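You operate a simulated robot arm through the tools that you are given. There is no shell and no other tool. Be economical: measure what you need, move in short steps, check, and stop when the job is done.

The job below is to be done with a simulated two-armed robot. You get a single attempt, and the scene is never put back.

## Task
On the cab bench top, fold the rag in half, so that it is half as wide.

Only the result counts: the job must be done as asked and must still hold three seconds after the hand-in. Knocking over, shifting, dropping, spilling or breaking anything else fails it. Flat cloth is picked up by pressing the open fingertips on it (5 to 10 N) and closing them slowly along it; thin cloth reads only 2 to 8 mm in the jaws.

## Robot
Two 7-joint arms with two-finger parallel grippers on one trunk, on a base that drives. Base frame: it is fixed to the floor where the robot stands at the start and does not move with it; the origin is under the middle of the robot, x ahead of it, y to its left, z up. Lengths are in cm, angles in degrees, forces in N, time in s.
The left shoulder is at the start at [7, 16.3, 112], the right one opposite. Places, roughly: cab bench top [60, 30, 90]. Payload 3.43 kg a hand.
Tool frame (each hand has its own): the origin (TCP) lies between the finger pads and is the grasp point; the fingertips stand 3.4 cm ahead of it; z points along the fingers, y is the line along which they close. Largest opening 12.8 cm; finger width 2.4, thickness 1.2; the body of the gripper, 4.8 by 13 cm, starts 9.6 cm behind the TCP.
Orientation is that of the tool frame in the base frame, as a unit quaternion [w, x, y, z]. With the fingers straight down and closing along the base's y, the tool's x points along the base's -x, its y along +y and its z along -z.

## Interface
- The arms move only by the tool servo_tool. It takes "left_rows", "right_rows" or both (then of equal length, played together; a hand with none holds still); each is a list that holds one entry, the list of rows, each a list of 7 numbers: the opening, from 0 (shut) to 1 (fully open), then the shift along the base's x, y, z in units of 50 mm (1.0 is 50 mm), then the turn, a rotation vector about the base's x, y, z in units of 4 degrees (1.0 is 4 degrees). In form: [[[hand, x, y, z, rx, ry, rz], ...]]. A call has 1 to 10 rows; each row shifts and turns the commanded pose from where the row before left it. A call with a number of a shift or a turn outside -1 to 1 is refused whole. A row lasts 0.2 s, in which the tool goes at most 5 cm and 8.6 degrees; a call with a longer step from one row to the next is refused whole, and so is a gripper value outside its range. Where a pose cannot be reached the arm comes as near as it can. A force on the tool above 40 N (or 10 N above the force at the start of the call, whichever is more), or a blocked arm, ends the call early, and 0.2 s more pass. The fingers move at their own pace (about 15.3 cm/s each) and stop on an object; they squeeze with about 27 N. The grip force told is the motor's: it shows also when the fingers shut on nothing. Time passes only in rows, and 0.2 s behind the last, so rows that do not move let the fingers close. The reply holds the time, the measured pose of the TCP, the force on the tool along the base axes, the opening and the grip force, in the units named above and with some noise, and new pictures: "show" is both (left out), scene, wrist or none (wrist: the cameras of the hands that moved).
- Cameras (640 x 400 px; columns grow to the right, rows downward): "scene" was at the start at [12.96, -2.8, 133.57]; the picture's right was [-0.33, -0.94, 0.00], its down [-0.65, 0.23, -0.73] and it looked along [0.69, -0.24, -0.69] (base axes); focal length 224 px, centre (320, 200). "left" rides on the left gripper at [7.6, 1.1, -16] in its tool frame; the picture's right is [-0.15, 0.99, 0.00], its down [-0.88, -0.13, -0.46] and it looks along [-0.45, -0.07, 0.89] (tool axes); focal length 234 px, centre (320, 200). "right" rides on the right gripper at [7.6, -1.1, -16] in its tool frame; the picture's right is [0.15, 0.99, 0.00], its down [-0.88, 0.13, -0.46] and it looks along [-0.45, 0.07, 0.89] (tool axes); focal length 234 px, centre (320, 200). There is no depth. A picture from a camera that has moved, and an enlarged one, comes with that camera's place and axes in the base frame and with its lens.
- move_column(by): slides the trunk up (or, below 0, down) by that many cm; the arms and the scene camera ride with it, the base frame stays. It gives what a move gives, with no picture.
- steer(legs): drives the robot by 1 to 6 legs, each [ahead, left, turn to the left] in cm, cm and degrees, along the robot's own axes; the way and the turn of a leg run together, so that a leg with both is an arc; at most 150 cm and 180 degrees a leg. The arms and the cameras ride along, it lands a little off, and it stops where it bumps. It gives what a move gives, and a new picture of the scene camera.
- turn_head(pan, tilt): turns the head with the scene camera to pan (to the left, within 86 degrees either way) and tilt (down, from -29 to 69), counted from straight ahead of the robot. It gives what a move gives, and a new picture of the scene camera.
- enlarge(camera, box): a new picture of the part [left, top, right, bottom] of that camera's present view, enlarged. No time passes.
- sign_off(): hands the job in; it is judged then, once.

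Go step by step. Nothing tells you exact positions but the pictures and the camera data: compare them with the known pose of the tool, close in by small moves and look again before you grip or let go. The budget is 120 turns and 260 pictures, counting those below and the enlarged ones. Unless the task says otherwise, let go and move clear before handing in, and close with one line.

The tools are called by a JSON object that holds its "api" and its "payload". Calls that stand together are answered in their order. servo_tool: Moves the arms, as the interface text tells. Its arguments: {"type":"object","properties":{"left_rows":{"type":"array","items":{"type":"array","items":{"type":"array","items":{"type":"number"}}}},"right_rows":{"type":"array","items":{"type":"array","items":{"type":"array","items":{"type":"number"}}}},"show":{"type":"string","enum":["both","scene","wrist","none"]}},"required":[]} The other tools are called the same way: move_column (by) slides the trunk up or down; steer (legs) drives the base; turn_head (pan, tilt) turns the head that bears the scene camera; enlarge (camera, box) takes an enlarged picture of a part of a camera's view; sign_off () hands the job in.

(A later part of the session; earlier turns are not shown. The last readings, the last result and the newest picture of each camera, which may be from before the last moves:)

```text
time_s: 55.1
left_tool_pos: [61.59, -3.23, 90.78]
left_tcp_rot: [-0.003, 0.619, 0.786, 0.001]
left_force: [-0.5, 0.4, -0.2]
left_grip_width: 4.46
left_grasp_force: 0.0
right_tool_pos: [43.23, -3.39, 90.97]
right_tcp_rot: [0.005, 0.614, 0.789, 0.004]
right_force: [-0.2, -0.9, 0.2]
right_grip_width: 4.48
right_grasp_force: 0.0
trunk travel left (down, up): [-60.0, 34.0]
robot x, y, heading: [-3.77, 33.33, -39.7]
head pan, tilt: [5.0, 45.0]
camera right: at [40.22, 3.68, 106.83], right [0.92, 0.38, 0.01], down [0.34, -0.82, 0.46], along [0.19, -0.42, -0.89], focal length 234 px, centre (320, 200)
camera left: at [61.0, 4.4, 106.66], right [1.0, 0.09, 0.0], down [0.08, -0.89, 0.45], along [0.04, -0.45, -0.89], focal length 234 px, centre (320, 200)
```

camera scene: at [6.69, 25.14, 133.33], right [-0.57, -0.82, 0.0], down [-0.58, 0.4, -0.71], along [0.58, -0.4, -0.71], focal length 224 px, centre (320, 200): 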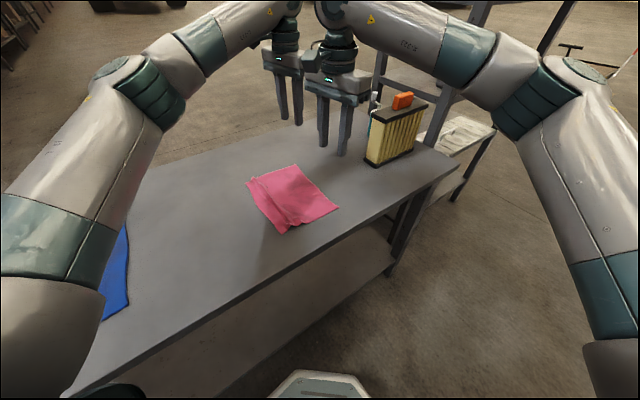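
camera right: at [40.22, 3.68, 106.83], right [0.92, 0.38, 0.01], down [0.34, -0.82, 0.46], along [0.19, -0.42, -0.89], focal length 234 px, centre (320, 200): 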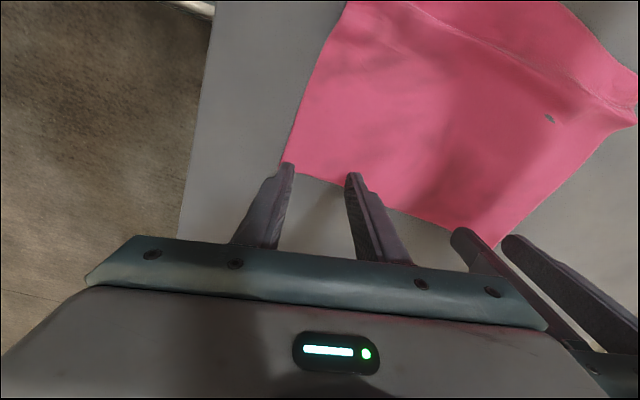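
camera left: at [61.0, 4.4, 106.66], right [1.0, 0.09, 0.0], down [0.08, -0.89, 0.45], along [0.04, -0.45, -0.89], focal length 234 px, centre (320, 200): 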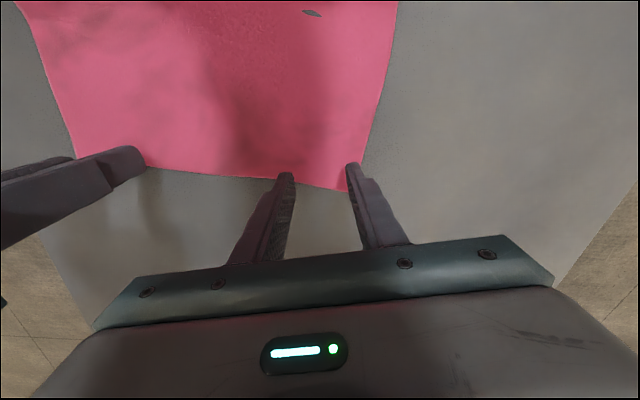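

I'll turn both hands a little more to line up with the edge, and move the right hand slightly inside it.

{"api": "servo_tool", "payload": {"left_rows": [[[0.35, 0, 0, 0, 0, 0, -1], [0.35, 0, 0, 0, 0, 0, -1], [0.35, 0, 0, 0, 0, 0, -1], [0.35, 0, 0, 0, 0, 0, -1], [0.35, 0, 0, 0, 0, 0, 0]]], "right_rows": [[[0.35, 0.08, 0.06, 0, 0, 0, -1], [0.35, 0.08, 0.06, 0, 0, 0, -1], [0.35, 0, 0, 0, 0, 0, -1], [0.35, 0, 0, 0, 0, 0, 0], [0.35, 0, 0, 0, 0, 0, 0]]], "show": "wrist"}}

```text
time_s: 56.4
left_tool_pos: [61.66, -3.19, 90.76]
left_tcp_rot: [-0.002, 0.618, 0.786, 0.002]
left_force: [0.2, -0.4, 0.8]
left_grip_width: 4.48
left_grasp_force: 0.1
left hand out of reach, approached as far as the arm can: row 1, 2, 3, 4
right_tool_pos: [44.13, -2.78, 91.01]
right_tcp_rot: [0.006, 0.694, 0.72, 0.004]
right_force: [-0.1, -0.4, -0.8]
right_grip_width: 4.48
right_grasp_force: 0.1
trunk travel left (down, up): [-60.0, 34.0]
robot x, y, heading: [-4.49, 32.75, -40.1]
head pan, tilt: [5.0, 45.0]
camera right: at [42.57, 4.77, 106.87], right [0.98, 0.18, 0.01], down [0.16, -0.87, 0.46], along [0.1, -0.45, -0.89], focal length 234 px, centre (320, 200)
camera left: at [61.05, 4.37, 106.66], right [1.0, 0.09, 0.0], down [0.08, -0.89, 0.45], along [0.04, -0.45, -0.89], focal length 234 px, centre (320, 200)
```

right: 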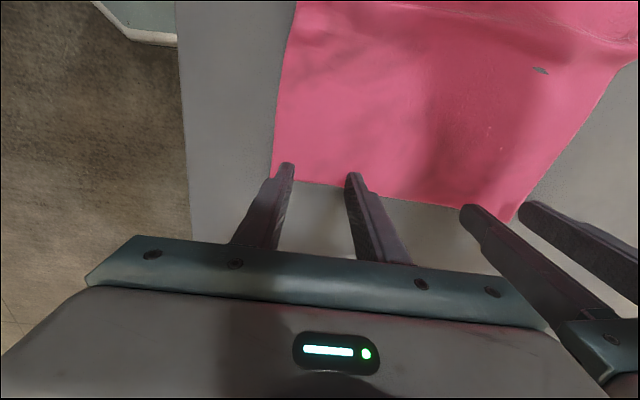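
left: 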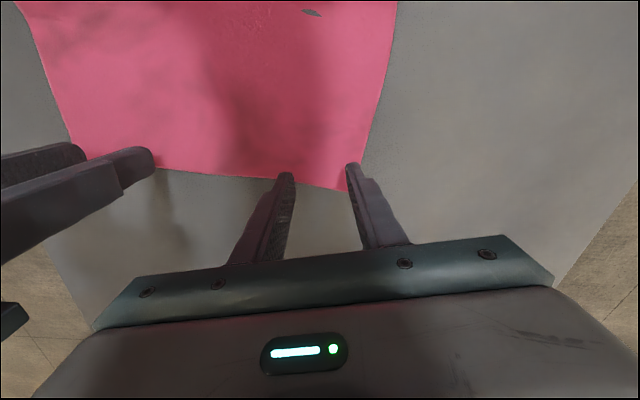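

{"api": "servo_tool", "payload": {"left_rows": [[[0.35, 0, 0.16, 0, 0, 0, 0], [0.35, 0, 0, -0.1, 0, 0, 0], [0.35, 0, 0, -0.1, 0, 0, 0], [0.35, 0, 0, -0.04, 0, 0, 0], [0.35, 0, 0, 0, 0, 0, 0], [0.35, 0, 0, 0, 0, 0, 0]]], "right_rows": [[[0.35, 0, 0, 0, 0, 0, 0], [0.35, 0, 0, -0.1, 0, 0, 0], [0.35, 0, 0, -0.1, 0, 0, 0], [0.35, 0, 0, -0.09, 0, 0, 0], [0.35, 0, 0, 0, 0, 0, 0], [0.35, 0, 0, 0, 0, 0, 0]]], "show": "none"}}

```text
time_s: 57.8
left_tool_pos: [61.61, -2.53, 89.68]
left_tcp_rot: [-0.001, 0.619, 0.786, 0.001]
left_force: [0.6, 0.1, 2.2]
left_grip_width: 4.45
left_grasp_force: 0.1
right_tool_pos: [44.23, -2.71, 89.74]
right_tcp_rot: [0.005, 0.694, 0.72, 0.004]
right_force: [0.5, -0.8, 0.5]
right_grip_width: 4.48
right_grasp_force: 0.1
trunk travel left (down, up): [-60.0, 34.0]
robot x, y, heading: [-3.79, 33.13, -39.8]
head pan, tilt: [5.0, 45.0]
```

{"api": "servo_tool", "payload": {"left_rows": [[[0.35, 0, 0, -0.03, 0, 0, 0], [0.35, 0, 0, 0, 0, 0, 0], [0.35, 0, 0, 0, 0, 0, 0]]], "right_rows": [[[0.35, 0, 0, -0.05, 0, 0, 0], [0.35, 0, 0, 0, 0, 0, 0], [0.35, 0, 0, 0, 0, 0, 0]]], "show": "wrist"}}

```text
time_s: 58.5
left_tool_pos: [61.49, -2.29, 89.45]
left_tcp_rot: [-0.001, 0.618, 0.786, 0.002]
left_force: [0.8, -0.6, 7.7]
left_grip_width: 4.48
left_grasp_force: 0.1
right_tool_pos: [44.17, -2.73, 89.56]
right_tcp_rot: [0.007, 0.693, 0.721, 0.005]
right_force: [0.6, -2.1, 15.8]
right_grip_width: 4.37
right_grasp_force: 0.1
trunk travel left (down, up): [-60.0, 34.0]
robot x, y, heading: [-3.71, 32.7, -39.8]
head pan, tilt: [5.0, 45.0]
camera right: at [42.49, 4.9, 105.45], right [0.98, 0.18, 0.02], down [0.16, -0.87, 0.46], along [0.1, -0.45, -0.89], focal length 234 px, centre (320, 200)
camera left: at [60.97, 5.15, 105.49], right [1.0, 0.09, 0.0], down [0.08, -0.89, 0.45], along [0.04, -0.45, -0.89], focal length 234 px, centre (320, 200)
```

right: 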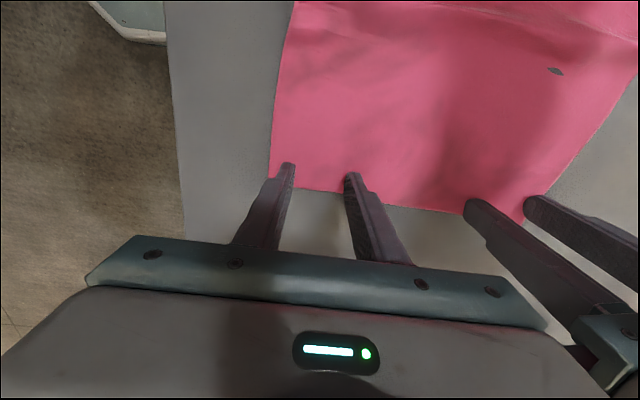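
left: 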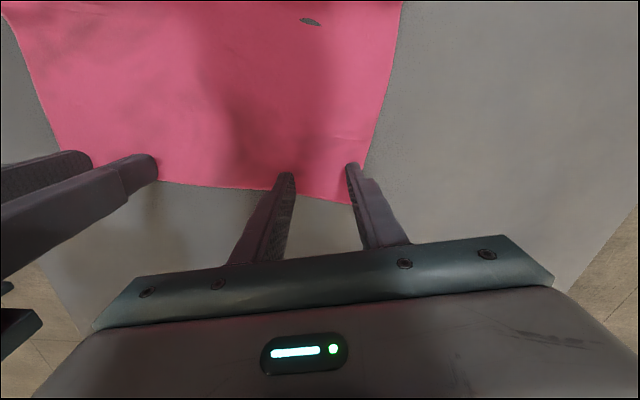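

{"api": "servo_tool", "payload": {"left_rows": [[[0.33, 0, 0, -0.005, 0, 0, 0], [0.31, 0, 0, 0, 0, 0, 0], [0.29, 0, 0, 0, 0, 0, 0], [0.27, 0, 0, 0, 0, 0, 0], [0.25, 0, 0, 0, 0, 0, 0], [0.23, 0, 0, 0, 0, 0, 0], [0.21, 0, 0, 0, 0, 0, 0], [0.19, 0, 0, 0, 0, 0, 0]]], "right_rows": [[[0.33, 0, 0, 0.01, 0, 0, 0], [0.31, 0, 0, 0, 0, 0, 0], [0.29, 0, 0, 0, 0, 0, 0], [0.27, 0, 0, 0, 0, 0, 0], [0.25, 0, 0, 0, 0, 0, 0], [0.23, 0, 0, 0, 0, 0, 0], [0.21, 0, 0, 0, 0, 0, 0], [0.19, 0, 0, 0, 0, 0, 0]]], "show": "wrist"}}

```text
time_s: 60.4
left_tool_pos: [61.5, -2.34, 89.5]
left_tcp_rot: [-0.001, 0.618, 0.786, 0.001]
left_force: [-1.6, -0.7, 6.3]
left_grip_width: 2.41
left_grasp_force: 0.1
right_tool_pos: [44.08, -2.63, 89.58]
right_tcp_rot: [0.007, 0.693, 0.721, 0.005]
right_force: [2.1, 0.5, 16.8]
right_grip_width: 2.26
right_grasp_force: 0.2
trunk travel left (down, up): [-60.0, 34.0]
robot x, y, heading: [-3.89, 33.17, -39.9]
head pan, tilt: [5.0, 45.0]
camera right: at [42.47, 4.93, 105.44], right [0.98, 0.18, 0.02], down [0.16, -0.87, 0.46], along [0.1, -0.45, -0.89], focal length 234 px, centre (320, 200)
camera left: at [60.94, 5.2, 105.49], right [1.0, 0.09, 0.0], down [0.08, -0.89, 0.45], along [0.04, -0.45, -0.89], focal length 234 px, centre (320, 200)
```

right: 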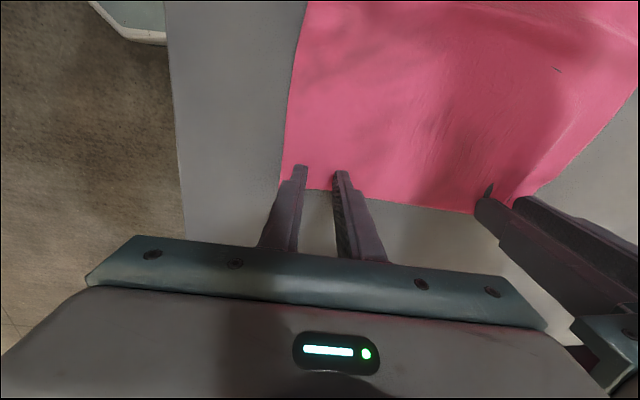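
left: 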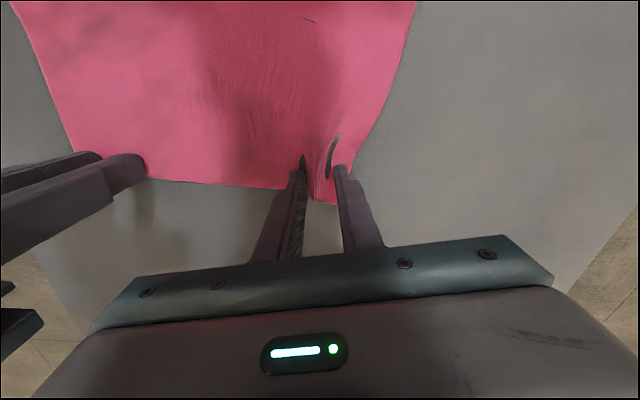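

{"api": "servo_tool", "payload": {"left_rows": [[[0.17, 0, 0, 0, 0, 0, 0], [0.15, 0, 0, 0, 0, 0, 0], [0.13, 0, 0, 0, 0, 0, 0], [0.11, 0, 0, 0, 0, 0, 0], [0.09, 0, 0, 0, 0, 0, 0], [0.07, 0, 0, 0, 0, 0, 0], [0.05, 0, 0, 0, 0, 0, 0], [0.03, 0, 0, 0, 0, 0, 0], [0, 0, 0, 0, 0, 0, 0], [0, 0, 0, 0, 0, 0, 0]]], "right_rows": [[[0.17, 0, 0, 0, 0, 0, 0], [0.15, 0, 0, 0, 0, 0, 0], [0.13, 0, 0, 0, 0, 0, 0], [0.11, 0, 0, 0, 0, 0, 0], [0.09, 0, 0, 0, 0, 0, 0], [0.07, 0, 0, 0, 0, 0, 0], [0.05, 0, 0, 0, 0, 0, 0], [0.03, 0, 0, 0, 0, 0, 0], [0, 0, 0, 0, 0, 0, 0], [0, 0, 0, 0, 0, 0, 0]]], "show": "wrist"}}

```text
time_s: 62.5
left_tool_pos: [61.49, -2.34, 89.6]
left_tcp_rot: [-0.001, 0.618, 0.786, 0.001]
left_force: [0.8, 0.9, 7.5]
left_grip_width: 0.22
left_grasp_force: 27.3
right_tool_pos: [44.08, -2.68, 89.63]
right_tcp_rot: [0.007, 0.694, 0.72, 0.005]
right_force: [-0.6, -0.1, 15.6]
right_grip_width: 0.0
right_grasp_force: 27.3
trunk travel left (down, up): [-60.0, 34.0]
robot x, y, heading: [-4.06, 32.95, -39.5]
head pan, tilt: [5.0, 45.0]
camera right: at [42.45, 4.92, 105.42], right [0.98, 0.18, 0.01], down [0.16, -0.87, 0.46], along [0.1, -0.45, -0.89], focal length 234 px, centre (320, 200)
camera left: at [60.94, 5.2, 105.49], right [1.0, 0.09, 0.0], down [0.08, -0.89, 0.45], along [0.04, -0.45, -0.89], focal length 234 px, centre (320, 200)
```

right: 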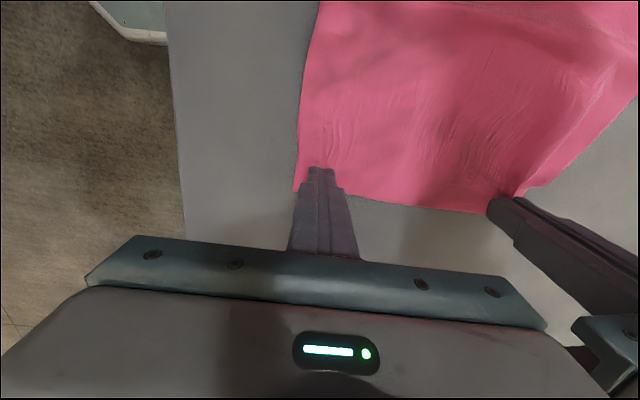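
left: 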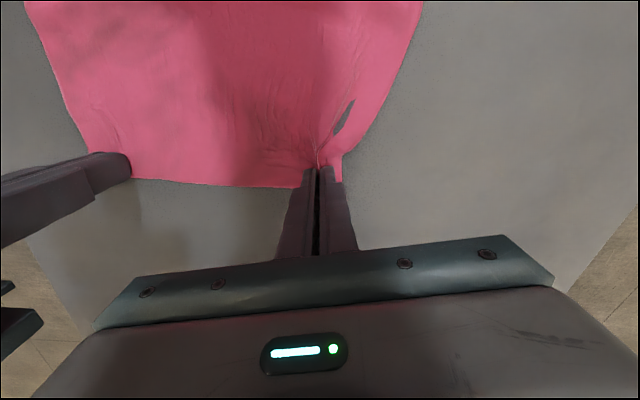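

The left hand has the cloth but the right one slipped, because it leans about 1° and one finger was floating. I'll level the right hand and retry it, a little further in along the edge.

{"api": "servo_tool", "payload": {"right_rows": [[[0, 0, 0, 0.15, 0, 0, 0], [0.35, 0.12, 0, 0, 0, 0.25, 0], [0.35, 0.12, 0.04, 0, 0, 0, 0], [0.35, 0, 0, 0, 0, 0, 0], [0.35, 0, 0, -0.1, 0, 0, 0], [0.35, 0, 0, -0.03, 0, 0, 0], [0.35, 0, 0, 0, 0, 0, 0], [0.35, 0, 0, 0, 0, 0, 0]]], "show": "wrist"}}

```text
time_s: 64.3
left_tool_pos: [61.59, -2.34, 89.62]
left_tcp_rot: [-0.001, 0.619, 0.786, 0.002]
left_force: [1.8, -0.9, 14.7]
left_grip_width: 0.2
left_grasp_force: 26.9
right_tool_pos: [45.14, -2.57, 89.61]
right_tcp_rot: [0.0, 0.694, 0.72, -0.001]
right_force: [0.2, -0.5, 4.2]
right_grip_width: 4.49
right_grasp_force: 0.1
trunk travel left (down, up): [-60.0, 34.0]
robot x, y, heading: [-3.87, 32.87, -39.8]
head pan, tilt: [5.0, 45.0]
camera right: at [43.94, 5.04, 105.46], right [0.98, 0.18, 0.0], down [0.16, -0.87, 0.46], along [0.08, -0.45, -0.89], focal length 234 px, centre (320, 200)
```

right: 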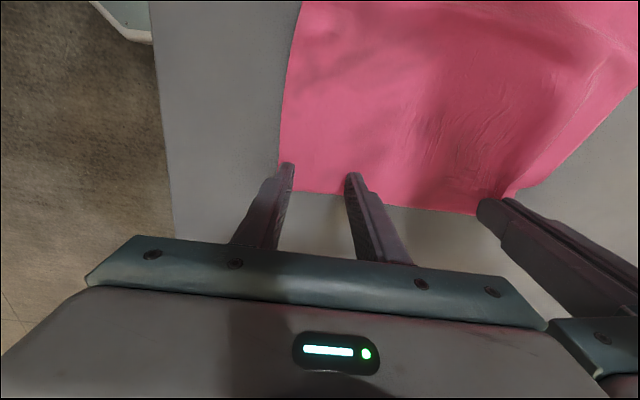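

{"api": "servo_tool", "payload": {"right_rows": [[[0.35, 0, 0, 0.06, 0, 0, 0], [0.35, 0.14, 0, 0, 0, 0, 0], [0.35, 0, 0, -0.075, 0, 0, 0], [0.35, 0, 0, 0, 0, 0, 0], [0.35, 0, 0, 0, 0, 0, 0]]], "show": "none"}}

{"api": "servo_tool", "payload": {"right_rows": [[[0.33, 0, 0, 0, 0, 0, 0], [0.31, 0, 0, 0, 0, 0, 0], [0.29, 0, 0, 0, 0, 0, 0], [0.27, 0, 0, 0, 0, 0, 0], [0.25, 0, 0, 0, 0, 0, 0], [0.23, 0, 0, 0, 0, 0, 0], [0.21, 0, 0, 0, 0, 0, 0], [0.19, 0, 0, 0, 0, 0, 0]]], "show": "wrist"}}

```text
time_s: 65.5
left_tool_pos: [61.5, -2.4, 89.56]
left_tcp_rot: [-0.001, 0.619, 0.786, 0.002]
left_force: [1.6, -1.7, 10.6]
left_grip_width: 0.21
left_grasp_force: 26.8
right_tool_pos: [46.0, -2.57, 89.66]
right_tcp_rot: [0.001, 0.693, 0.721, -0.001]
right_force: [1.0, -0.4, 10.6]
right_grip_width: 4.5
right_grasp_force: 0.1
trunk travel left (down, up): [-60.0, 34.0]
robot x, y, heading: [-4.1, 32.72, -39.7]
head pan, tilt: [5.0, 45.0]
```

```text
time_s: 67.3
left_tool_pos: [61.43, -2.3, 89.42]
left_tcp_rot: [-0.002, 0.618, 0.786, 0.002]
left_force: [-1.5, -0.6, 5.3]
left_grip_width: 0.22
left_grasp_force: 26.8
right_tool_pos: [45.8, -2.64, 89.44]
right_tcp_rot: [0.001, 0.693, 0.721, -0.001]
right_force: [1.3, 0.2, 22.5]
right_grip_width: 2.32
right_grasp_force: 0.1
trunk travel left (down, up): [-60.0, 34.0]
robot x, y, heading: [-4.03, 32.8, -39.8]
head pan, tilt: [5.0, 45.0]
camera right: at [44.57, 5.04, 105.43], right [0.98, 0.18, 0.0], down [0.16, -0.87, 0.46], along [0.08, -0.45, -0.89], focal length 234 px, centre (320, 200)
```

right: 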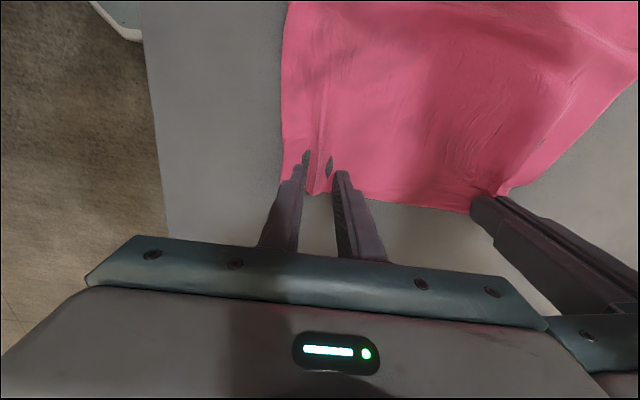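

A ridge is forming in the right jaws, so I'll close fully.

{"api": "servo_tool", "payload": {"right_rows": [[[0.17, 0, 0, 0, 0, 0, 0], [0.15, 0, 0, 0, 0, 0, 0], [0.13, 0, 0, 0, 0, 0, 0], [0.11, 0, 0, 0, 0, 0, 0], [0.09, 0, 0, 0, 0, 0, 0], [0.07, 0, 0, 0, 0, 0, 0], [0.05, 0, 0, 0, 0, 0, 0], [0.03, 0, 0, 0, 0, 0, 0], [0, 0, 0, 0, 0, 0, 0], [0, 0, 0, 0, 0, 0, 0]]], "show": "wrist"}}

```text
time_s: 69.5
left_tool_pos: [61.43, -2.39, 89.55]
left_tcp_rot: [-0.001, 0.618, 0.786, 0.001]
left_force: [-4.9, -0.3, 2.0]
left_grip_width: 0.19
left_grasp_force: 27.3
right_tool_pos: [45.88, -2.47, 89.56]
right_tcp_rot: [0.0, 0.693, 0.721, -0.001]
right_force: [3.2, -0.1, 26.3]
right_grip_width: 0.22
right_grasp_force: 27.0
trunk travel left (down, up): [-60.0, 34.0]
robot x, y, heading: [-3.89, 33.12, -39.9]
head pan, tilt: [5.0, 45.0]
camera right: at [44.57, 5.05, 105.43], right [0.98, 0.18, 0.0], down [0.16, -0.87, 0.46], along [0.08, -0.45, -0.89], focal length 234 px, centre (320, 200)
```

right: 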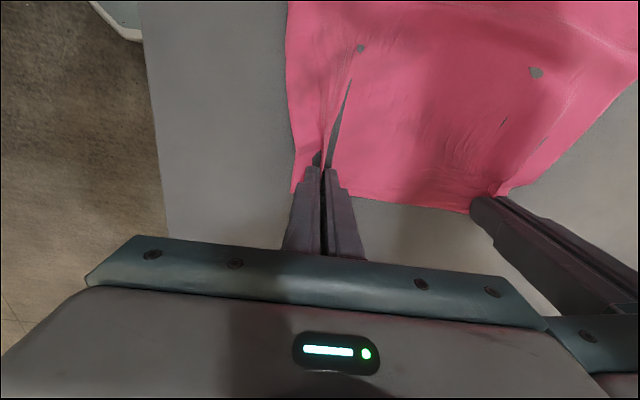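

Both hands hold the right edge. I'll carry it up and to the left, tilting the hands so the gripper bodies lead and the edge turns over.

{"api": "servo_tool", "payload": {"left_rows": [[[0, 0, 0, 0.4, 0, 0, 0], [0, 0, 0.16, 0.46, -1, 0, 0], [0, 0, 0.32, 0.36, -1, 0, 0], [0, 0, 0.44, 0.2, -1, 0, 0], [0, 0, 0.48, 0.1, -1, 0, 0], [0, 0, 0.48, 0, -1, 0, 0], [0, 0, 0, 0, 0, 0, 0]]], "right_rows": [[[0, 0, 0, 0.4, 0, 0, 0], [0, 0, 0.16, 0.46, -1, 0, 0], [0, 0, 0.32, 0.36, -1, 0, 0], [0, 0, 0.44, 0.2, -1, 0, 0], [0, 0, 0.48, 0.1, -1, 0, 0], [0, 0, 0.48, 0, -1, 0, 0], [0, 0, 0, 0, 0, 0, 0]]]}}

{"api": "enlarge", "payload": {"camera": "scene", "box": [230, 100, 370, 240]}}

```text
time_s: 71.2
left_tool_pos: [61.43, 6.79, 97.07]
left_tcp_rot: [0.105, 0.609, 0.775, -0.134]
left_force: [-3.6, -1.2, -0.2]
left_grip_width: 0.22
left_grasp_force: 27.3
right_tool_pos: [45.92, 6.57, 96.76]
right_tcp_rot: [0.12, 0.683, 0.709, -0.126]
right_force: [2.9, 0.4, -0.8]
right_grip_width: 0.24
right_grasp_force: 26.1
trunk travel left (down, up): [-60.0, 34.0]
robot x, y, heading: [-3.64, 32.8, -40.1]
head pan, tilt: [5.0, 45.0]
camera scene: at [6.64, 24.93, 133.32], right [-0.57, -0.82, 0.0], down [-0.58, 0.41, -0.71], along [0.58, -0.4, -0.71], focal length 224 px, centre (320, 200)
camera right: at [44.61, 19.12, 109.13], right [0.98, 0.17, -0.07], down [0.17, -0.67, 0.73], along [0.08, -0.73, -0.68], focal length 234 px, centre (320, 200)
camera left: at [60.98, 19.4, 109.43], right [1.0, 0.08, -0.03], down [0.08, -0.68, 0.73], along [0.04, -0.73, -0.69], focal length 234 px, centre (320, 200)
```

scene: 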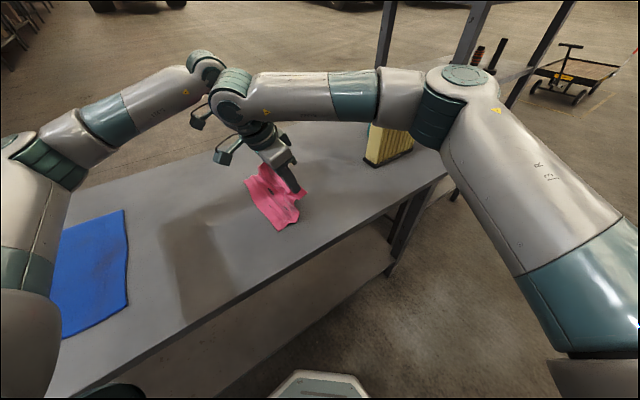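
right: 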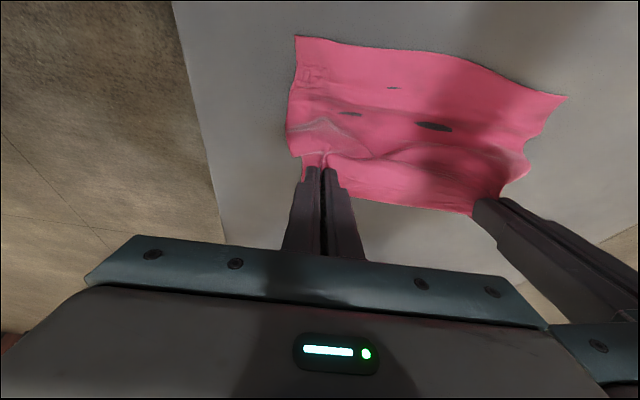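
left: 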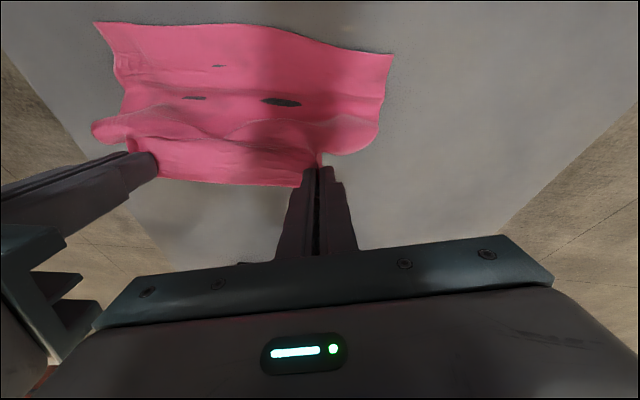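

```text
2.86 times, centred on (300, 170) of scene
camera zoom: at [6.64, 24.93, 133.32], right [-0.57, -0.82, 0.0], down [-0.58, 0.41, -0.71], along [0.58, -0.4, -0.71], focal length 639 px, centre (377, 286)
```

zoom: 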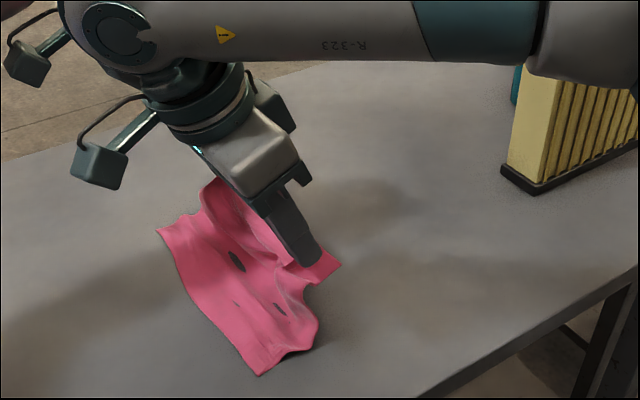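

{"api": "servo_tool", "payload": {"left_rows": [[[0, 0, 0.3, 0, -1, 0, 0], [0, 0, 0.3, 0, -1, 0, 0], [0, 0, 0.3, 0, -1, 0, 0], [0, 0, 0.3, -0.1, -1, 0, 0], [0, 0, 0.3, -0.2, -1, 0, 0], [0, 0, 0.3, -0.3, -1, 0, 0], [0, 0, 0, 0, 0, 0, 0]]], "right_rows": [[[0, 0, 0.3, 0, -1, 0, 0], [0, 0, 0.3, 0, -1, 0, 0], [0, 0, 0.3, 0, -1, 0, 0], [0, 0, 0.3, -0.1, -1, 0, 0], [0, 0, 0.3, -0.2, -1, 0, 0], [0, 0, 0.3, -0.3, -1, 0, 0], [0, 0, 0, 0, 0, 0, 0]]]}}

{"api": "enlarge", "payload": {"camera": "scene", "box": [220, 100, 360, 240]}}

```text
time_s: 72.8
left_tool_pos: [61.25, 15.74, 93.98]
left_tcp_rot: [0.227, 0.574, 0.73, -0.295]
left_force: [-36.7, -6.8, -0.4]
left_grip_width: 0.26
left_grasp_force: 27.1
right_tool_pos: [44.93, 13.34, 93.99]
right_tcp_rot: [0.26, 0.644, 0.668, -0.268]
right_force: [36.9, 6.0, -0.4]
right_grip_width: 0.28
right_grasp_force: 27.2
right hand out of reach, approached as far as the arm can: row 6
trunk travel left (down, up): [-60.0, 34.0]
robot x, y, heading: [-4.03, 33.09, -39.7]
head pan, tilt: [5.0, 45.0]
camera scene: at [6.74, 25.1, 133.32], right [-0.57, -0.82, 0.0], down [-0.58, 0.4, -0.71], along [0.58, -0.4, -0.71], focal length 224 px, centre (320, 200)
camera right: at [43.54, 29.86, 100.3], right [0.98, 0.13, -0.12], down [0.16, -0.32, 0.94], along [0.09, -0.94, -0.33], focal length 234 px, centre (320, 200)
camera left: at [60.83, 32.29, 100.1], right [1.0, 0.06, -0.07], down [0.09, -0.33, 0.94], along [0.04, -0.94, -0.33], focal length 234 px, centre (320, 200)
```

scene: 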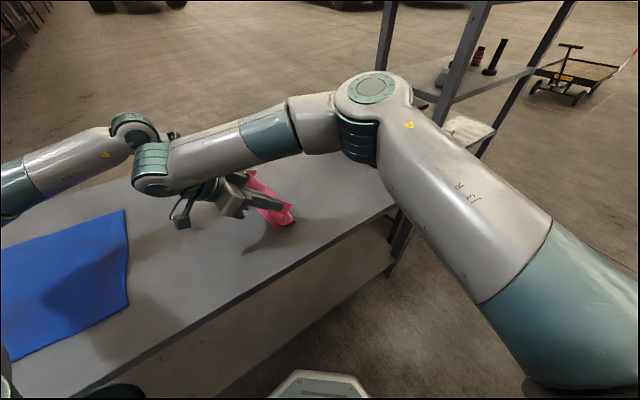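
right: 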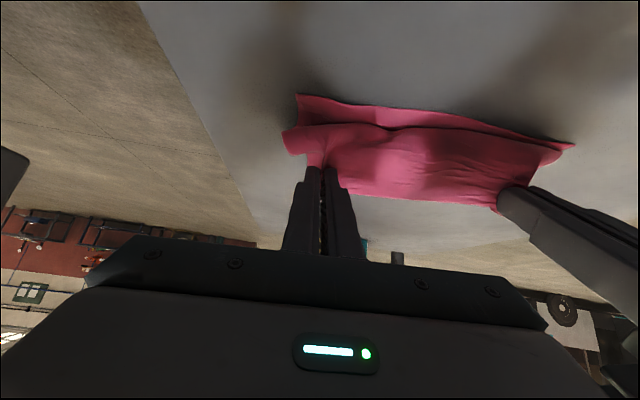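
left: 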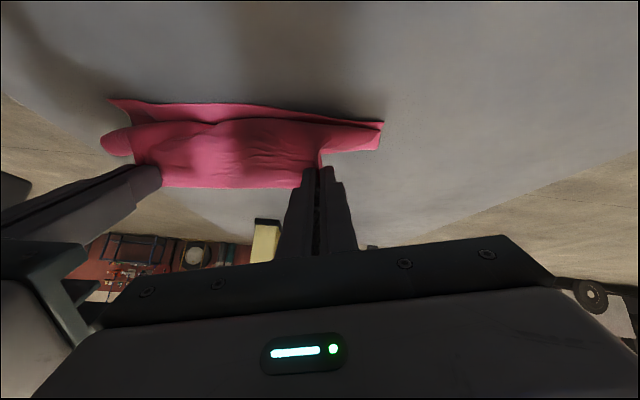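

```text
2.86 times, centred on (290, 170) of scene
camera zoom: at [6.74, 25.1, 133.32], right [-0.57, -0.82, 0.0], down [-0.58, 0.4, -0.71], along [0.58, -0.4, -0.71], focal length 639 px, centre (406, 286)
```

zoom: 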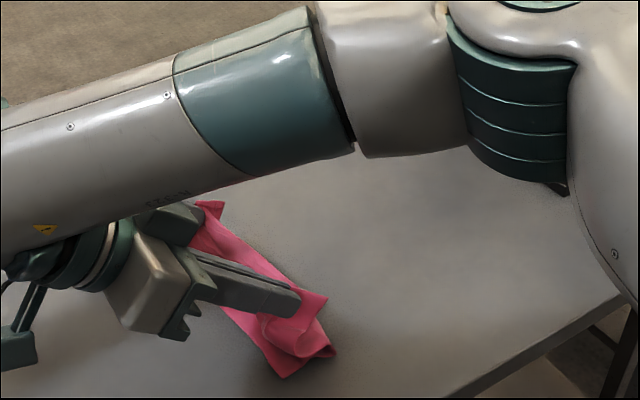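

The edge is over the left edge now, but the hands are pulling against each other (37 N along x) and the right one is at its limit. I'll bring them together, ease the right hand's tilt and lower both.

{"api": "servo_tool", "payload": {"left_rows": [[[0, -0.1, 0, 0, 0, 0, 0], [0, -0.1, 0, 0, 0, 0, 0], [0, 0, 0, 0, 0, 0, 0], [0, 0, 0, 0, 0, 0, 0]]], "right_rows": [[[0, 0, 0, 0, 1, 0, 0], [0, 0, 0, 0, 1, 0, 0], [0, 0, 0.2, 0, 0.5, 0, 0], [0, 0, 0.1, 0, 0, 0, 0]]], "show": "wrist"}}

```text
time_s: 73.8
left_tool_pos: [60.62, 15.83, 93.99]
left_tcp_rot: [0.23, 0.573, 0.73, -0.292]
left_force: [-10.9, -1.3, 0.1]
left_grip_width: 0.23
left_grasp_force: 27.1
right_tool_pos: [44.71, 14.8, 94.13]
right_tcp_rot: [0.201, 0.664, 0.688, -0.213]
right_force: [11.5, 1.0, -1.0]
right_grip_width: 0.27
right_grasp_force: 26.9
trunk travel left (down, up): [-60.0, 34.0]
robot x, y, heading: [-3.99, 32.75, -39.7]
head pan, tilt: [5.0, 45.0]
camera right: at [43.5, 30.03, 103.0], right [0.98, 0.15, -0.11], down [0.17, -0.47, 0.87], along [0.08, -0.87, -0.49], focal length 234 px, centre (320, 200)
camera left: at [60.12, 32.49, 100.2], right [1.0, 0.07, -0.06], down [0.08, -0.33, 0.94], along [0.04, -0.94, -0.33], focal length 234 px, centre (320, 200)
```

right: 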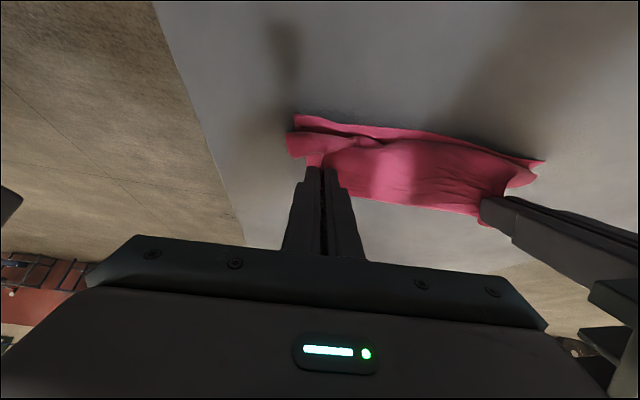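
left: 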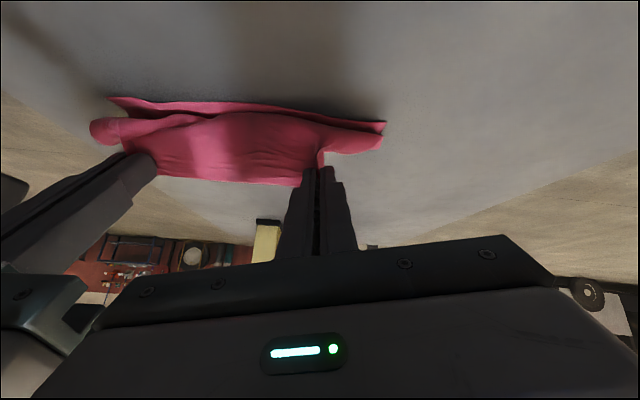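

The edge strip in the jaws still faces back a little. I'll pull further left until the sheet is taut, so it can straighten when it's let go in the air.

{"api": "servo_tool", "payload": {"left_rows": [[[0, -0.05, 0.2, -0.1, 0, 0, 0], [0, 0, 0.2, -0.1, 0, 0, 0], [0, 0, 0.1, 0, 0, 0, 0], [0, 0, 0, 0, 0, 0, 0]]], "right_rows": [[[0, 0, 0.25, -0.1, 0, 0, 0], [0, 0, 0.25, -0.1, 0, 0, 0], [0, 0, 0.1, 0, 0, 0, 0], [0, 0, 0, 0, 0, 0, 0]]]}}

{"api": "enlarge", "payload": {"camera": "left", "box": [80, 70, 400, 220]}}

```text
time_s: 74.8
left_tool_pos: [60.31, 18.4, 93.07]
left_tcp_rot: [0.231, 0.572, 0.731, -0.292]
left_force: [-3.1, -0.4, -0.2]
left_grip_width: 0.2
left_grasp_force: 26.5
right_tool_pos: [44.84, 17.25, 93.08]
right_tcp_rot: [0.2, 0.664, 0.688, -0.214]
right_force: [3.2, -1.0, 0.3]
right_grip_width: 0.24
right_grasp_force: 26.9
right hand out of reach, approached as far as the arm can: row 3
trunk travel left (down, up): [-60.0, 34.0]
robot x, y, heading: [-4.14, 33.04, -39.7]
head pan, tilt: [5.0, 45.0]
camera scene: at [6.74, 25.16, 133.32], right [-0.57, -0.82, 0.0], down [-0.58, 0.4, -0.71], along [0.58, -0.4, -0.71], focal length 224 px, centre (320, 200)
camera right: at [43.51, 32.53, 102.09], right [0.98, 0.15, -0.11], down [0.17, -0.47, 0.87], along [0.08, -0.87, -0.49], focal length 234 px, centre (320, 200)
camera left: at [59.71, 34.97, 99.22], right [1.0, 0.07, -0.06], down [0.08, -0.33, 0.94], along [0.05, -0.94, -0.33], focal length 234 px, centre (320, 200)
```

scene: 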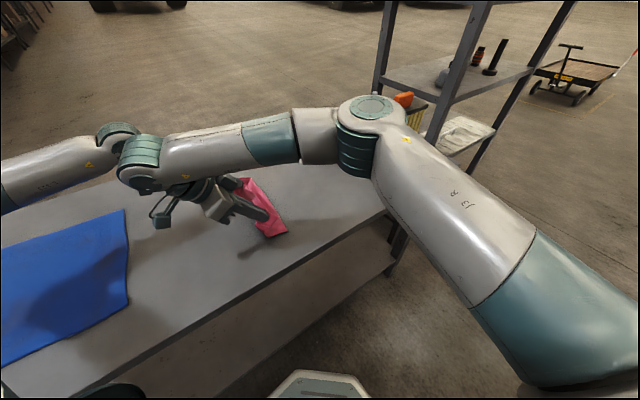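
right: 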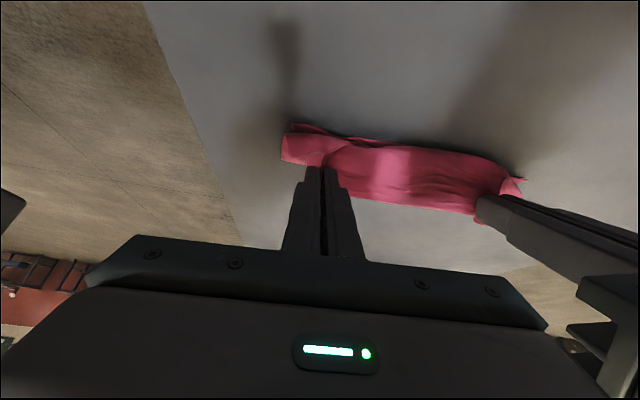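
left: 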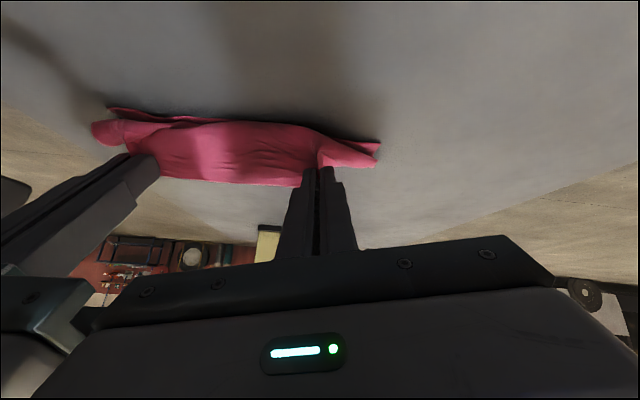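

```text
2.00 times, centred on (240, 145) of left
camera zoom: at [59.71, 34.97, 99.22], right [1.0, 0.07, -0.06], down [0.08, -0.33, 0.94], along [0.05, -0.94, -0.33], focal length 468 px, centre (480, 310)
```

zoom: 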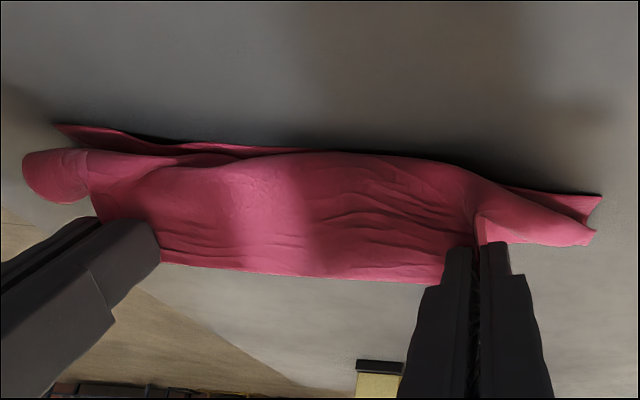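

I'll raise the hands so the sheet leans left at about 45° and taut, then open and pull back along the fingers in one move so the edge falls to the left.

{"api": "servo_tool", "payload": {"left_rows": [[[0, 0, -0.2, 0.3, 0, 0, 0], [0, 0, -0.3, 0.2, 0, 0, 0], [0, 0, 0, 0, 0, 0, 0]]], "right_rows": [[[0, 0, -0.2, 0.3, 0, 0, 0], [0, 0, -0.15, 0.2, 0, 0, 0], [0, 0, 0, 0, 0, 0, 0]]], "show": "wrist"}}

{"api": "enlarge", "payload": {"camera": "left", "box": [80, 70, 400, 220]}}

```text
time_s: 75.5
left_tool_pos: [60.41, 16.0, 95.66]
left_tcp_rot: [0.23, 0.573, 0.729, -0.293]
left_force: [-4.1, 0.1, 0.4]
left_grip_width: 0.22
left_grasp_force: 27.4
right_tool_pos: [44.66, 15.72, 95.75]
right_tcp_rot: [0.202, 0.663, 0.689, -0.212]
right_force: [2.7, -0.3, -0.2]
right_grip_width: 0.24
right_grasp_force: 26.9
trunk travel left (down, up): [-60.0, 34.0]
robot x, y, heading: [-3.67, 32.94, -40.0]
head pan, tilt: [5.0, 45.0]
camera right: at [43.45, 30.86, 104.67], right [0.98, 0.15, -0.11], down [0.17, -0.47, 0.87], along [0.08, -0.87, -0.49], focal length 234 px, centre (320, 200)
camera left: at [59.84, 32.56, 101.69], right [1.0, 0.06, -0.06], down [0.08, -0.33, 0.94], along [0.04, -0.94, -0.33], focal length 234 px, centre (320, 200)
```

right: 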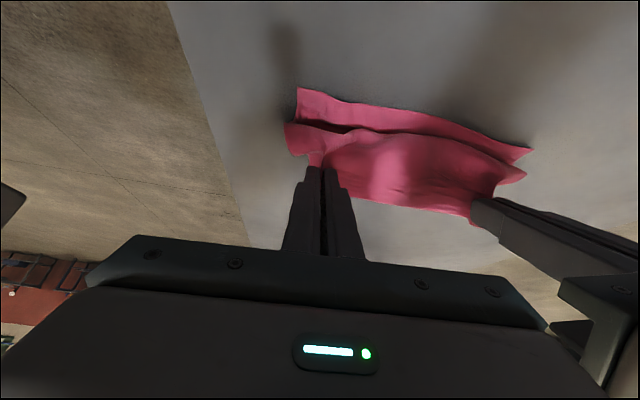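
left: 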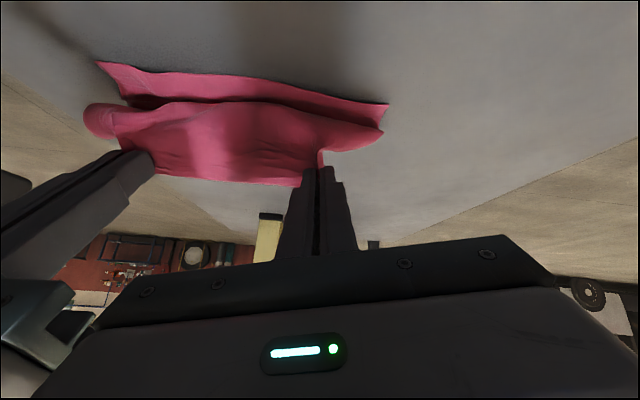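

```text
2.00 times, centred on (240, 145) of left
camera zoom: at [59.84, 32.56, 101.69], right [1.0, 0.06, -0.06], down [0.08, -0.33, 0.94], along [0.04, -0.94, -0.33], focal length 468 px, centre (480, 310)
```

zoom: 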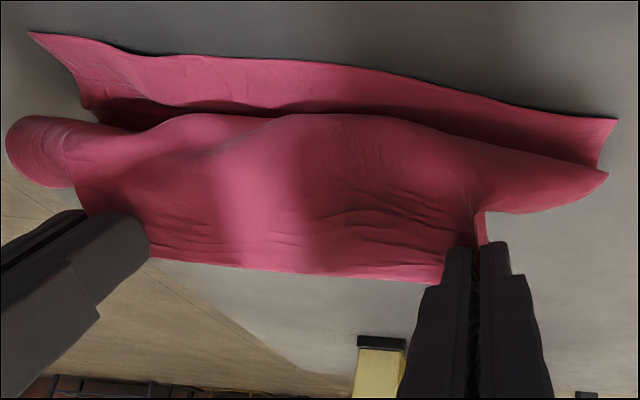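

There's room to tilt further up here, so I'll see how far both wrists can turn.

{"api": "servo_tool", "payload": {"left_rows": [[[0, 0, 0.15, 0.1, -1, 0, 0], [0, 0, 0.1, 0, -1, 0, 0], [0, 0, 0.1, 0, -1, 0, 0], [0, 0, 0.05, 0, -1, 0, 0], [0, 0, 0, 0, -1, 0, 0], [0, 0, 0, 0, 0, 0, 0]]], "right_rows": [[[0, 0, 0, 0.1, -1, 0, 0], [0, 0, 0, 0, -1, 0, 0], [0, 0, 0, 0, -1, 0, 0], [0, 0, 0, 0, -1, 0, 0], [0, 0, 0, 0, -1, 0, 0], [0, 0, 0, 0, 0, 0, 0]]], "show": "wrist"}}

{"api": "enlarge", "payload": {"camera": "left", "box": [80, 70, 400, 220]}}

```text
time_s: 77.0
left_tool_pos: [57.41, 16.24, 96.26]
left_tcp_rot: [0.32, 0.529, 0.672, -0.408]
left_force: [-19.5, -8.0, -0.1]
left_grip_width: 0.25
left_grasp_force: 27.2
left hand out of reach, approached as far as the arm can: row 2, 3, 4, 5
right_tool_pos: [42.32, 10.28, 96.72]
right_tcp_rot: [0.315, 0.618, 0.642, -0.326]
right_force: [19.4, 8.2, 0.7]
right_grip_width: 0.25
right_grasp_force: 26.9
right hand out of reach, approached as far as the arm can: row 2, 3, 4, 5
trunk travel left (down, up): [-60.0, 34.0]
robot x, y, heading: [-3.95, 33.32, -39.6]
head pan, tilt: [5.0, 45.0]
camera right: at [40.97, 27.68, 99.99], right [0.98, 0.11, -0.15], down [0.16, -0.15, 0.98], along [0.08, -0.98, -0.16], focal length 234 px, centre (320, 200)
camera left: at [56.82, 33.92, 96.87], right [1.0, 0.04, -0.08], down [0.08, -0.01, 1.0], along [0.04, -1.0, -0.01], focal length 234 px, centre (320, 200)
```

right: 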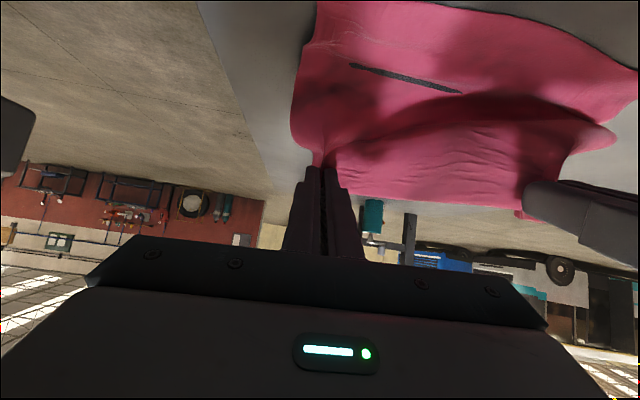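
left: 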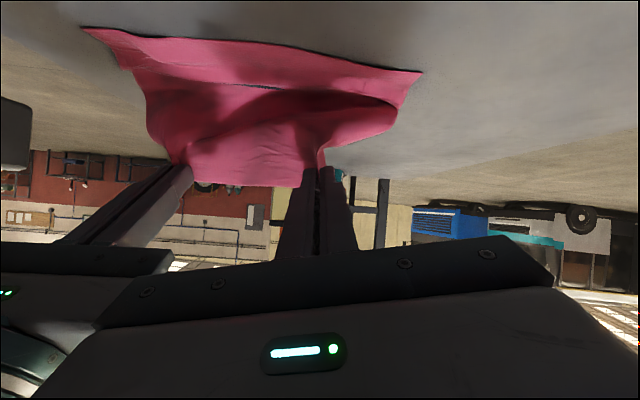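

```text
2.00 times, centred on (240, 145) of left
camera zoom: at [56.82, 33.92, 96.87], right [1.0, 0.04, -0.08], down [0.08, -0.01, 1.0], along [0.04, -1.0, -0.01], focal length 468 px, centre (480, 310)
```

zoom: 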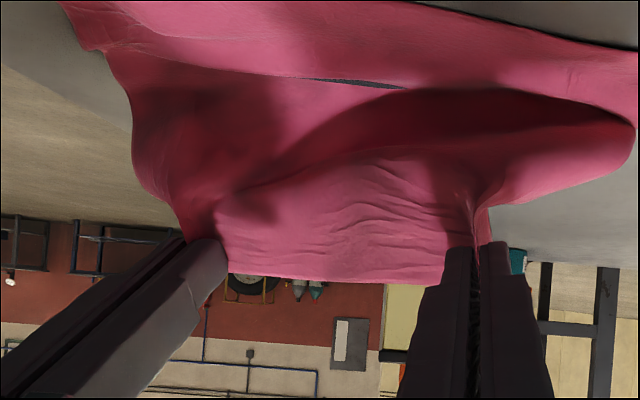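

The left hand is tilted about 63° and the right about 54°, so the edge now stands nearly upright. I'll bring the right hand level with the left, lower a little, then release with a quick pull-back.

{"api": "servo_tool", "payload": {"left_rows": [[[0, 0.1, 0, -0.1, 0, 0, 0], [0, 0.05, 0, -0.1, 0, 0, 0], [0, 0, 0, -0.1, 0, 0, 0], [0, 0, 0, 0, 0, 0, 0]]], "right_rows": [[[0, 0.1, 0.3, -0.1, 0.9, 0, 0], [0, 0.05, 0.3, -0.1, 0.9, 0, 0], [0, 0, 0.3, -0.1, 0, 0, 0], [0, 0, 0, 0, 0, 0, 0]]]}}

{"api": "enlarge", "payload": {"camera": "left", "box": [80, 70, 400, 220]}}

```text
time_s: 78.0
left_tool_pos: [57.78, 15.93, 94.83]
left_tcp_rot: [0.329, 0.523, 0.67, -0.413]
left_force: [-1.5, -1.0, -0.3]
left_grip_width: 0.23
left_grasp_force: 27.1
left hand out of reach, approached as far as the arm can: row 1
right_tool_pos: [42.28, 13.32, 95.42]
right_tcp_rot: [0.274, 0.637, 0.661, -0.288]
right_force: [2.8, 0.4, -0.3]
right_grip_width: 0.25
right_grasp_force: 27.5
right hand out of reach, approached as far as the arm can: row 3
trunk travel left (down, up): [-60.0, 34.0]
robot x, y, heading: [-3.98, 32.48, -39.6]
head pan, tilt: [5.0, 45.0]
camera scene: at [6.71, 25.16, 133.33], right [-0.57, -0.82, 0.0], down [-0.58, 0.4, -0.71], along [0.58, -0.4, -0.71], focal length 224 px, centre (320, 200)
camera right: at [41.04, 30.16, 100.73], right [0.98, 0.12, -0.14], down [0.17, -0.27, 0.95], along [0.08, -0.96, -0.28], focal length 234 px, centre (320, 200)
camera left: at [57.05, 33.59, 94.97], right [1.0, 0.05, -0.08], down [0.08, 0.02, 1.0], along [0.05, -1.0, 0.01], focal length 234 px, centre (320, 200)
```

scene: 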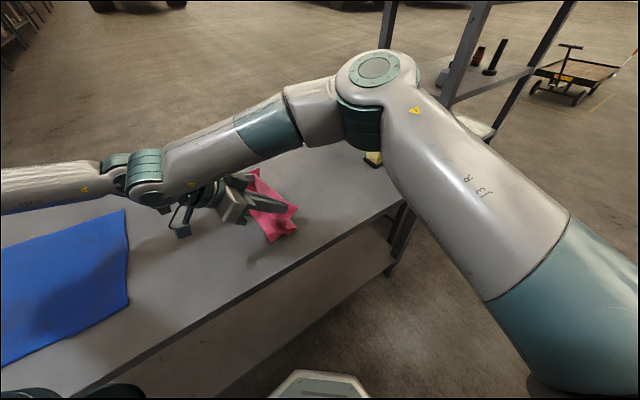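
right: 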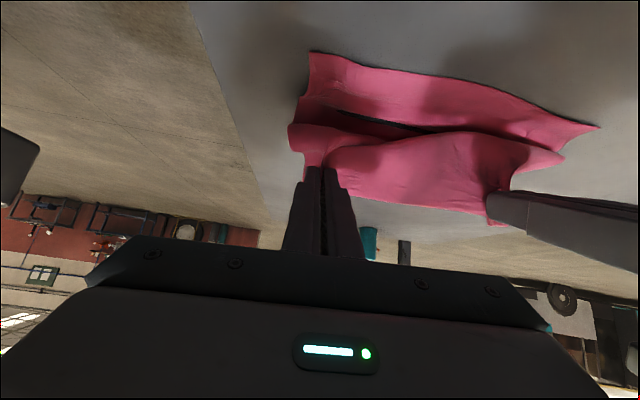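
left: 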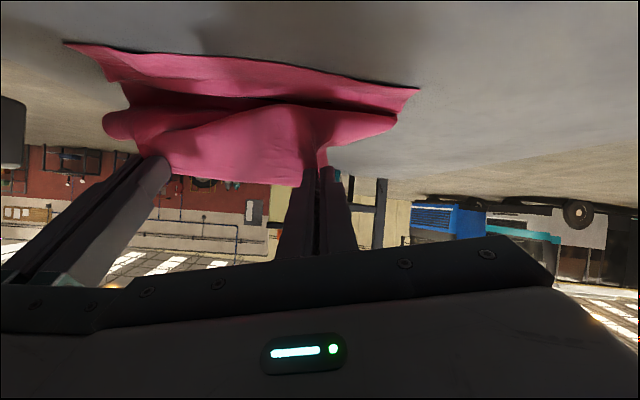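

```text
2.00 times, centred on (240, 145) of left
camera zoom: at [57.05, 33.59, 94.97], right [1.0, 0.05, -0.08], down [0.08, 0.02, 1.0], along [0.05, -1.0, 0.01], focal length 468 px, centre (480, 310)
```

zoom: 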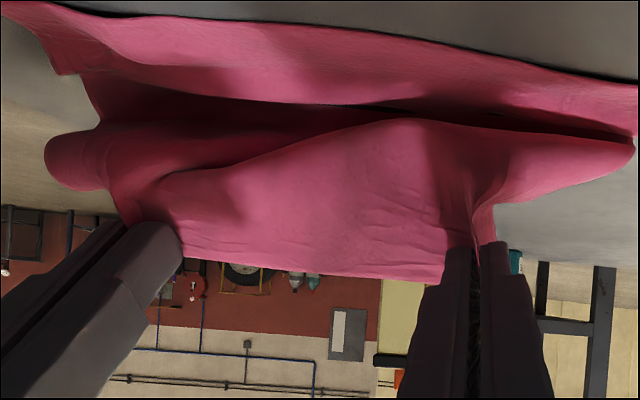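

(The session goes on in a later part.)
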